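You operate a simulated robot arm through the tools that you are given. There is no shell and no other tool. Be economical: measure what you need, move in short steps, check, and stop when the job is done.

Carry out the task below with a simulated robot arm. There is one attempt and no reset: what you move stays moved.

TASK
Put one of the rolls from the side counter top in the yellow salad bowl.
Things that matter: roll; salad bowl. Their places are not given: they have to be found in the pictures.

It is judged by the outcome, as a careful person would: the job done as asked, and still so three seconds after it is handed in. It fails if anything else is knocked over, pushed out of place, dropped, spilled or broken.

THE ROBOT
A 6-joint arm with a two-finger parallel gripper, fixed in place. Base frame: the origin is at the foot of the arm, x ahead of it, y to its left, z up; the work surface is at about z = 0. Lengths are in m, angles in degrees, forces in N, time in s.
With the tool pointing down near the work surface it reaches from about 0.18 to 0.46 m from the base axis. Its first joint turns from -70.0 to 70.0 degrees. Payload 1.9 kg.
Tool frame: the origin (TCP) lies between the finger pads and is the grasp point; the fingertips stand 0.023 m ahead of it; z points along the fingers, y is the line along which they close. The gripper opens to 0.094 m. The fingers are 0.038 m wide and 0.01 m thick; the gripper's body (0.054 by 0.096 m) begins 0.039 m behind the TCP.
Orientation is told as [roll, pitch, yaw] about the base's x, y, z axes, in that order, counted from this pose: with the fingers straight down and closing along the base's y, the tool's x points along the base's -x, its y along +y and its z along -z.

THE INTERFACE
- The arm moves only by the tool send_rows. Its argument "deltas" is a list of rows, each an object of numbers (a shift or turn left out is 0, a gripper value left out holds the last): "jaw": the gripper command, from -1 (fully open) to 1 (shut), values between in proportion; "tx", "ty", "tz": the shift along the tool's x, y, z in units of 250 mm (1.0 is 250 mm); "rx", "ry", "rz": the turn, a rotation vector about the tool's x, y, z in units of 120 degrees (1.0 is 120 degrees). In form: [{"jaw": .., "tx": .., "ty": .., "tz": .., "rx": .., "ry": .., "rz": ..}, ...]. A call has 1 to 12 rows; each row is the pose to reach, as a shift and turn from the pose commanded when the call began, along the tool's axes at that moment. A call with a number of a shift or a turn outside -1 to 1 is refused whole. A row lasts 0.2 s, in which the tool goes at most 0.05 m and 8.6 degrees; a call with a longer step from one row to the next is refused whole, and so is a gripper value outside its range. A pose out of reach is approached as far as the arm can. The call stops where the force on the tool passes 40 N (or 10 N more than at its start, if that is more) or the arm is blocked; 0.2 s more then pass. The fingers move at their own pace (about 0.108 m/s each) and stop on an object; they squeeze with about 22 N. The grip force told is the motor's: it shows also when the fingers shut on nothing. Time passes only in rows, and 0.2 s behind the last, so rows that repeat a pose let the fingers close. It gives the time, the measured TCP pose, the force on the tool (base axes), the opening and the grip force at its end, in the units of the frame above (readings bear some noise).
- Cameras (640 x 400 px; columns grow to the right, rows downward): "scene" is fixed at [0.0746, 0.3325, 0.4145]; the picture's right is [-0.60, -0.80, 0.00], its down [-0.59, 0.44, -0.68] and it looks along [0.55, -0.41, -0.73] (base axes); focal length 214 px, centre (320, 200). "wrist" rides on the gripper at [-0.039, 0, -0.044] in the tool frame; the picture's right is [0.00, -1.00, 0.00], its down [0.97, 0.00, -0.24] and it looks along [0.24, 0.00, 0.97] (tool axes); focal length 218 px, centre (320, 200).
- camera(camera): a new picture of that camera. No time passes.
- probe_pixels(camera, pixels): for up to 12 pixels [column, row] of the newest picture of that camera ("zoom" is the newest enlarged one), the place [x, y, z] in the base frame of the surface seen there, good to about 0.002 m, but the place of the scene camera against the robot may be out by one fixed shift of up to 0.018 m in any direction. No time passes.
- zoom(camera, box): a new picture of the part [left, top, right, bottom] of that camera's present view, enlarged. No time passes.
- close_job(): hands the job in; it is judged then, once.

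Work in short steps. Measure before you move; look again where a grasp or a placing could have gone wrong, and mend it. You have 60 turns and 22 pictures in all, the two below and enlarged ones among them. Open the gripper and draw the arm clear of the work before you hand the job in, unless the task says otherwise; then end with one line.

The tools are called after ">>>" as a command line: name --argument value ..., lists and objects as JSON in quotes. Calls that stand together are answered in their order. send_rows: Moves the arm, as the interface text tells. Its arguments: {"type":"object","properties":{"deltas":{"type":"array","items":{"type":"object","properties":{"jaw":{"type":"number"},"tx":{"type":"number"},"ty":{"type":"number"},"tz":{"type":"number"},"rx":{"type":"number"},"ry":{"type":"number"},"rz":{"type":"number"}}}}},"required":["deltas"]} The other tools are called the same way: camera (camera) takes a picture; probe_pixels (camera, pixels) gives the place of the surface under pixels of a picture; zoom (camera, box) takes an enlarged picture of a part of a camera's view; close_job () hands the job in.

At the start:

```text
time_s: 0.0
tool_pos: [0.3432, -0.0435, 0.2558]
ee_rot: [0.1, 0.0, 0.0]
contact_force: [-0.2, -0.6, -0.2]
opening: 0.0942
grasp_force: 0.0
```

scene: 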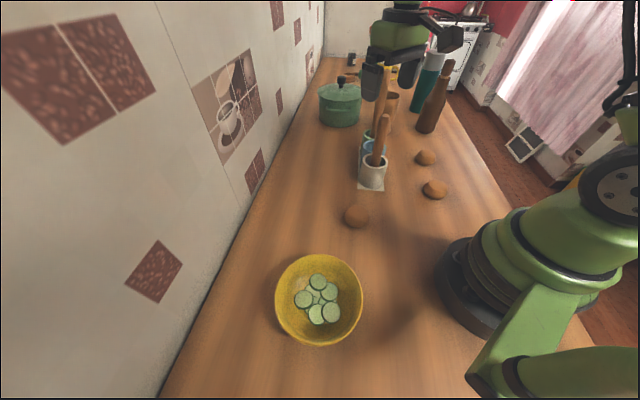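
wrist: 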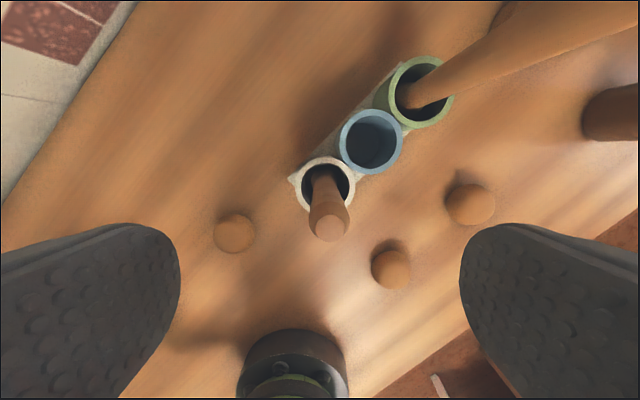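

The scene shows three brown round rolls at about (357,216), (434,190), (426,158), and the bowl at about (319,300). I measure them in both views.

>>> probe_pixels --camera "scene" --pixels '[[357, 212], [357, 224], [345, 216], [369, 216], [434, 188], [426, 156], [319, 258], [276, 300], [362, 300], [319, 344], [318, 296], [375, 160]]'

>>> probe_pixels --camera "wrist" --pixels '[[235, 233], [217, 233], [253, 233], [235, 216], [235, 250], [390, 268], [470, 205], [328, 225], [325, 162], [200, 233]]'

>>> zoom --camera "scene" --box '[320, 120, 480, 240]'

```text
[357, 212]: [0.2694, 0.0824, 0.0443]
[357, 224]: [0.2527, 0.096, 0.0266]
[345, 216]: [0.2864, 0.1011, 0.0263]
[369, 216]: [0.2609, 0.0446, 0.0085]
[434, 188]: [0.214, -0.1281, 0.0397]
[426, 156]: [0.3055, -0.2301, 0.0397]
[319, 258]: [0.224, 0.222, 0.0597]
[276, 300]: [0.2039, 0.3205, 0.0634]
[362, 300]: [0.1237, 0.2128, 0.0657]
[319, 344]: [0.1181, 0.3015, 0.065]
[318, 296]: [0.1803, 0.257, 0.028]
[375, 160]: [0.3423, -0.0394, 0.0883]
```

```text
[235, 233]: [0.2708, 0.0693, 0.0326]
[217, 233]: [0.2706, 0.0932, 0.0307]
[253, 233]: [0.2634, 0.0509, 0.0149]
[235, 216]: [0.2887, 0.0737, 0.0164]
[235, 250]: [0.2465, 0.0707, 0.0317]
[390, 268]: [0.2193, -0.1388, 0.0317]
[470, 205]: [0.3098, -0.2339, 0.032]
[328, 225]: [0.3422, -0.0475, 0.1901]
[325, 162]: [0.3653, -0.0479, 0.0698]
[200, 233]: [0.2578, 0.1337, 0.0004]
```

```text
3.33 times, centred on (400, 180) of scene
```

zoom: 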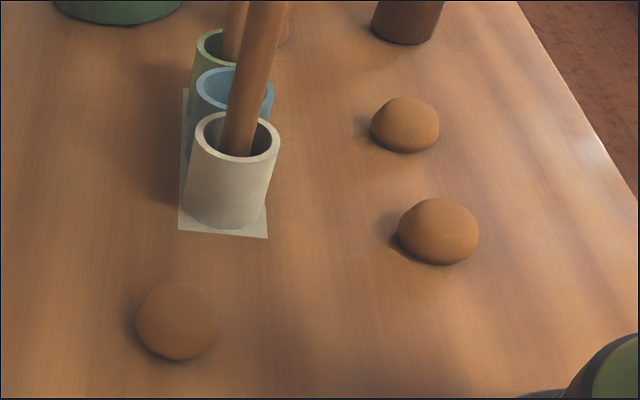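

Wrist view puts the nearest roll at about (0.268, 0.072), top z≈0.033; the scene camera is shifted by about (-0.004,+0.006,+0.008). I move above this roll, staying high while clearing the spoon.

>>> send_rows --deltas '[{"jaw": -1, "tx": 0.075, "ty": 0.115}, {"tx": 0.15, "ty": 0.23}, {"tx": 0.225, "ty": 0.345}, {"tx": 0.3, "ty": 0.462}, {"tx": 0.3, "ty": 0.462, "tz": 0.15}, {"tx": 0.3, "ty": 0.462, "tz": 0.3}, {"tx": 0.3, "ty": 0.462, "tz": 0.45}, {"tx": 0.3, "ty": 0.462, "tz": 0.45}]'

>>> camera --camera "wrist"

```text
time_s: 1.8
tool_pos: [0.2679, 0.0724, 0.1415]
ee_rot: [-0.2, 0.0, 0.0]
contact_force: [-0.4, -0.1, 0.8]
opening: 0.094
grasp_force: 0.0
```

```text
18 pictures are left
```

wrist: 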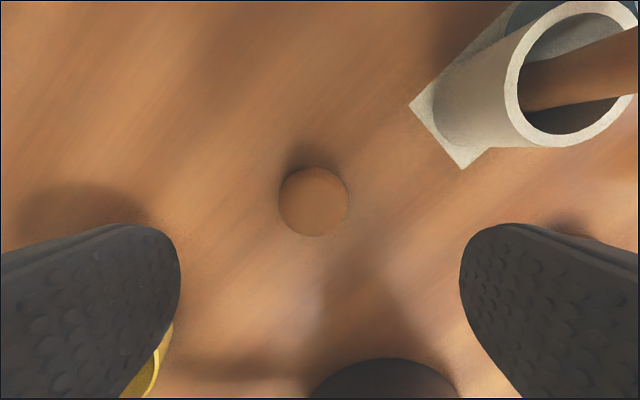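

The roll is at (313,202), between the fingers. I measure its edges and the bowl edge.

>>> probe_pixels --camera "wrist" --pixels '[[313, 202], [284, 202], [343, 202], [313, 172], [313, 232], [155, 370]]'

```text
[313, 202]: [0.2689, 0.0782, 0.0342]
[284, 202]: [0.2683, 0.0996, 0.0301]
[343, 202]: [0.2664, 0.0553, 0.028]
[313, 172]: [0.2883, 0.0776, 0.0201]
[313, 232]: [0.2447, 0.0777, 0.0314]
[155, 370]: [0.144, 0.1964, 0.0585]
```

The roll's centre is about (0.266, 0.077), 46 mm across. I centre, go down and close.

>>> send_rows --deltas '[{"jaw": -1, "tx": 0.006, "ty": 0.02}, {"tx": 0.006, "ty": 0.02, "tz": 0.15}, {"tx": 0.006, "ty": 0.02, "tz": 0.3}, {"tx": 0.006, "ty": 0.02, "tz": 0.4}, {"tx": 0.006, "ty": 0.02, "tz": 0.46}, {"tx": 0.006, "ty": 0.02, "tz": 0.46}, {"jaw": 1, "tx": 0.006, "ty": 0.02, "tz": 0.46}, {"tx": 0.006, "ty": 0.02, "tz": 0.46}, {"tx": 0.006, "ty": 0.02, "tz": 0.46}]'

```text
time_s: 3.8
tool_pos: [0.2655, 0.0782, 0.0282]
ee_rot: [0.0, 0.0, 0.1]
contact_force: [-0.5, -0.4, -0.2]
opening: 0.0564
grasp_force: 22.3
```

The fingers hold at 56 mm with 22 N. I lift.

>>> send_rows --deltas '[{"jaw": 1, "tz": -0.1}, {"tz": -0.25}, {"tz": -0.4}, {"tz": -0.55}, {"tz": -0.55}]'

>>> camera --camera "wrist"

>>> camera --camera "scene"

```text
time_s: 5.0
tool_pos: [0.269, 0.0758, 0.1679]
ee_rot: [0.1, 0.0, -0.1]
contact_force: [-0.1, 0.4, -0.7]
opening: 0.0567
grasp_force: 22.2
```

```text
17 pictures are left
```

wrist: 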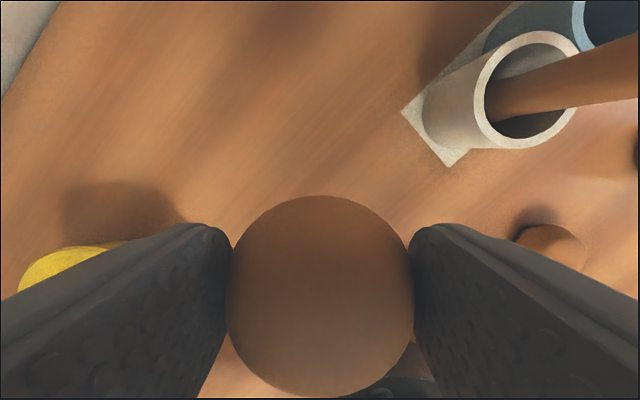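

```text
16 pictures are left
```

scene: 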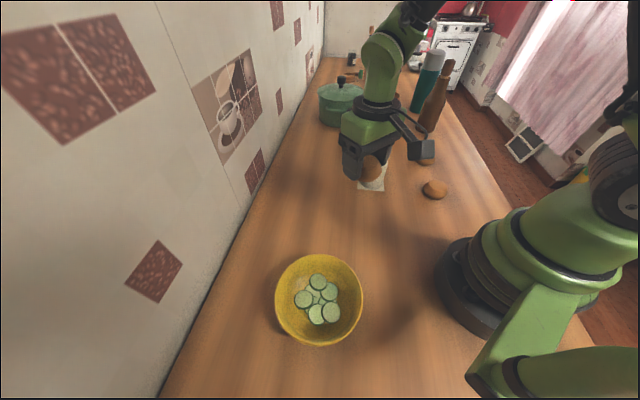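

The roll is held firmly. I carry it over the bowl at this height (bowl estimate (0.17, 0.257), rim z≈0.056).

>>> send_rows --deltas '[{"jaw": 1, "tx": 0.056, "ty": 0.103}, {"tx": 0.113, "ty": 0.207}, {"tx": 0.17, "ty": 0.31}, {"tx": 0.226, "ty": 0.414}, {"tx": 0.283, "ty": 0.517}, {"tx": 0.34, "ty": 0.62}, {"tx": 0.396, "ty": 0.724}, {"tx": 0.396, "ty": 0.724}]'

>>> camera --camera "wrist"

>>> camera --camera "scene"

```text
time_s: 6.8
tool_pos: [0.1688, 0.2586, 0.1659]
ee_rot: [-0.1, 0.0, 0.0]
contact_force: [0.8, 0.7, -0.6]
opening: 0.0565
grasp_force: 21.9
```

```text
15 pictures are left
```

wrist: 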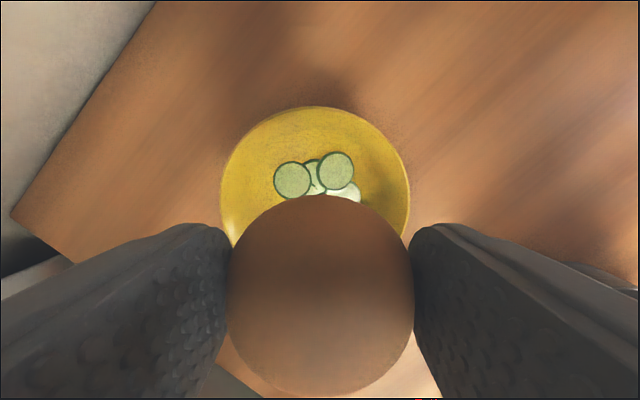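

```text
14 pictures are left
```

scene: 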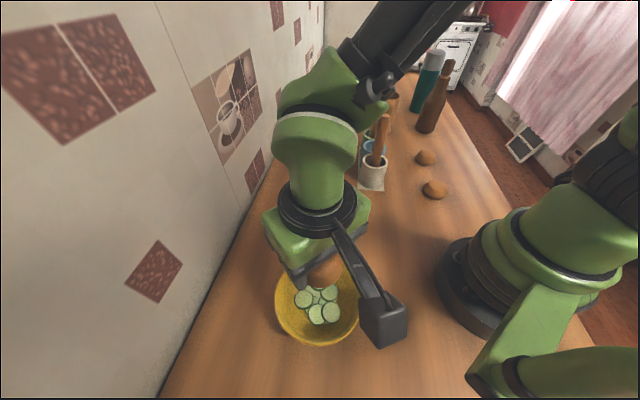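

I measure the rim's edge as the wrist sees it, to check the centring.

>>> probe_pixels --camera "wrist" --pixels '[[316, 109], [224, 190], [407, 200], [250, 137], [382, 137], [226, 228], [405, 226], [336, 170], [292, 180], [345, 190]]'

```text
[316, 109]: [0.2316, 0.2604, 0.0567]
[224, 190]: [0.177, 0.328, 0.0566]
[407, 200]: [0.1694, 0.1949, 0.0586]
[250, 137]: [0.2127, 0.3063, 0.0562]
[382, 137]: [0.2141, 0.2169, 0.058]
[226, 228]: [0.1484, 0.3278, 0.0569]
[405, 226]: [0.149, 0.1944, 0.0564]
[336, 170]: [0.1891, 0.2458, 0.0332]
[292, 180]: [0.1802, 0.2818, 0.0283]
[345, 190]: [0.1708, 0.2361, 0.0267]
```

Bowl centre is (0.165, 0.2615), radius 0.068, slices' top at z≈0.033. I centre and lower until the roll's bottom is just over the slices, then open part way.

>>> send_rows --deltas '[{"jaw": 1, "tx": 0.016, "ty": 0.012}, {"tx": 0.016, "ty": 0.012, "tz": 0.12}, {"tx": 0.016, "ty": 0.012, "tz": 0.24}, {"tx": 0.016, "ty": 0.012, "tz": 0.34}, {"tx": 0.016, "ty": 0.012, "tz": 0.4}, {"tx": 0.016, "ty": 0.012, "tz": 0.4}]'

>>> camera --camera "scene"

```text
time_s: 8.2
tool_pos: [0.1637, 0.2592, 0.0673]
ee_rot: [0.1, 0.0, 0.0]
contact_force: [0.0, -0.5, 0.0]
opening: 0.0568
grasp_force: 21.7
```

```text
13 pictures are left
```

scene: 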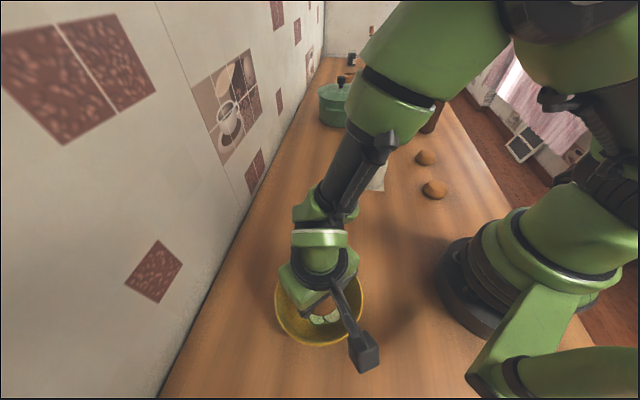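

The roll is inside the rim with no contact. I open part way and rise straight up.

>>> send_rows --deltas '[{"jaw": -0.55}, {}, {}, {"tz": -0.08}, {"tz": -0.2}, {"tz": -0.35}, {"tz": -0.5}, {"tz": -0.5}]'

>>> camera --camera "wrist"

```text
time_s: 10.0
tool_pos: [0.164, 0.2575, 0.1932]
ee_rot: [0.0, 0.0, 0.0]
contact_force: [-0.2, 0.2, -1.3]
opening: 0.0726
grasp_force: 0.0
```

```text
12 pictures are left
```

wrist: 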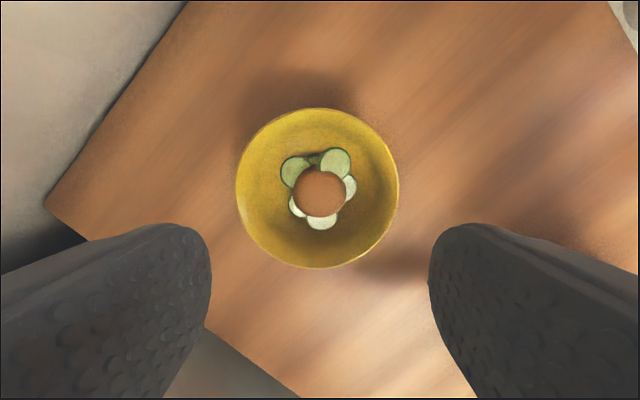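

The roll sits in the middle of the bowl on the slices, and all five slices are still there. I draw the arm back, up and away, and check the scene.

>>> send_rows --deltas '[{"jaw": -1, "tz": -0.15}, {"tz": -0.25}, {"tx": -0.06, "ty": -0.1, "tz": -0.25}, {"tx": -0.12, "ty": -0.2, "tz": -0.25}, {"tx": -0.18, "ty": -0.3, "tz": -0.25}, {"tx": -0.24, "ty": -0.4, "tz": -0.25}, {"tx": -0.3, "ty": -0.55, "tz": -0.25}, {"tx": -0.36, "ty": -0.7, "tz": -0.25}, {"tx": -0.36, "ty": -0.7, "tz": -0.25}]'

>>> camera --camera "scene"

```text
time_s: 12.0
tool_pos: [0.2547, 0.0883, 0.2536]
ee_rot: [0.0, -0.1, 0.1]
contact_force: [0.1, 0.0, -0.1]
opening: 0.0942
grasp_force: 0.2
```

```text
11 pictures are left
```

scene: 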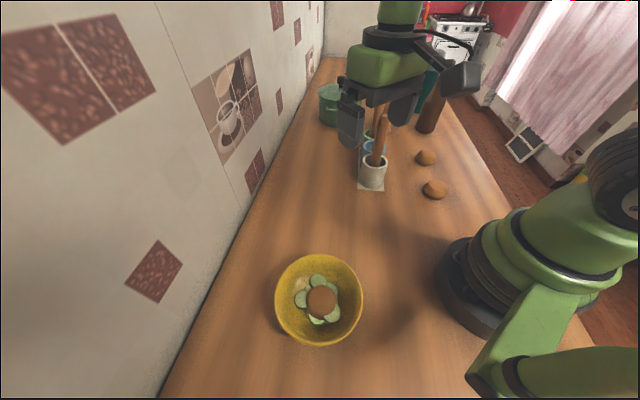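

The roll is in the bowl at (321,300), everything else is unmoved, and the arm is clear, so I hand the job in.

>>> close_job

```text
The job is handed in.
```

One roll is in the yellow salad bowl, resting on the cucumber slices; in the last picture nothing else had moved, and the gripper was open and clear.
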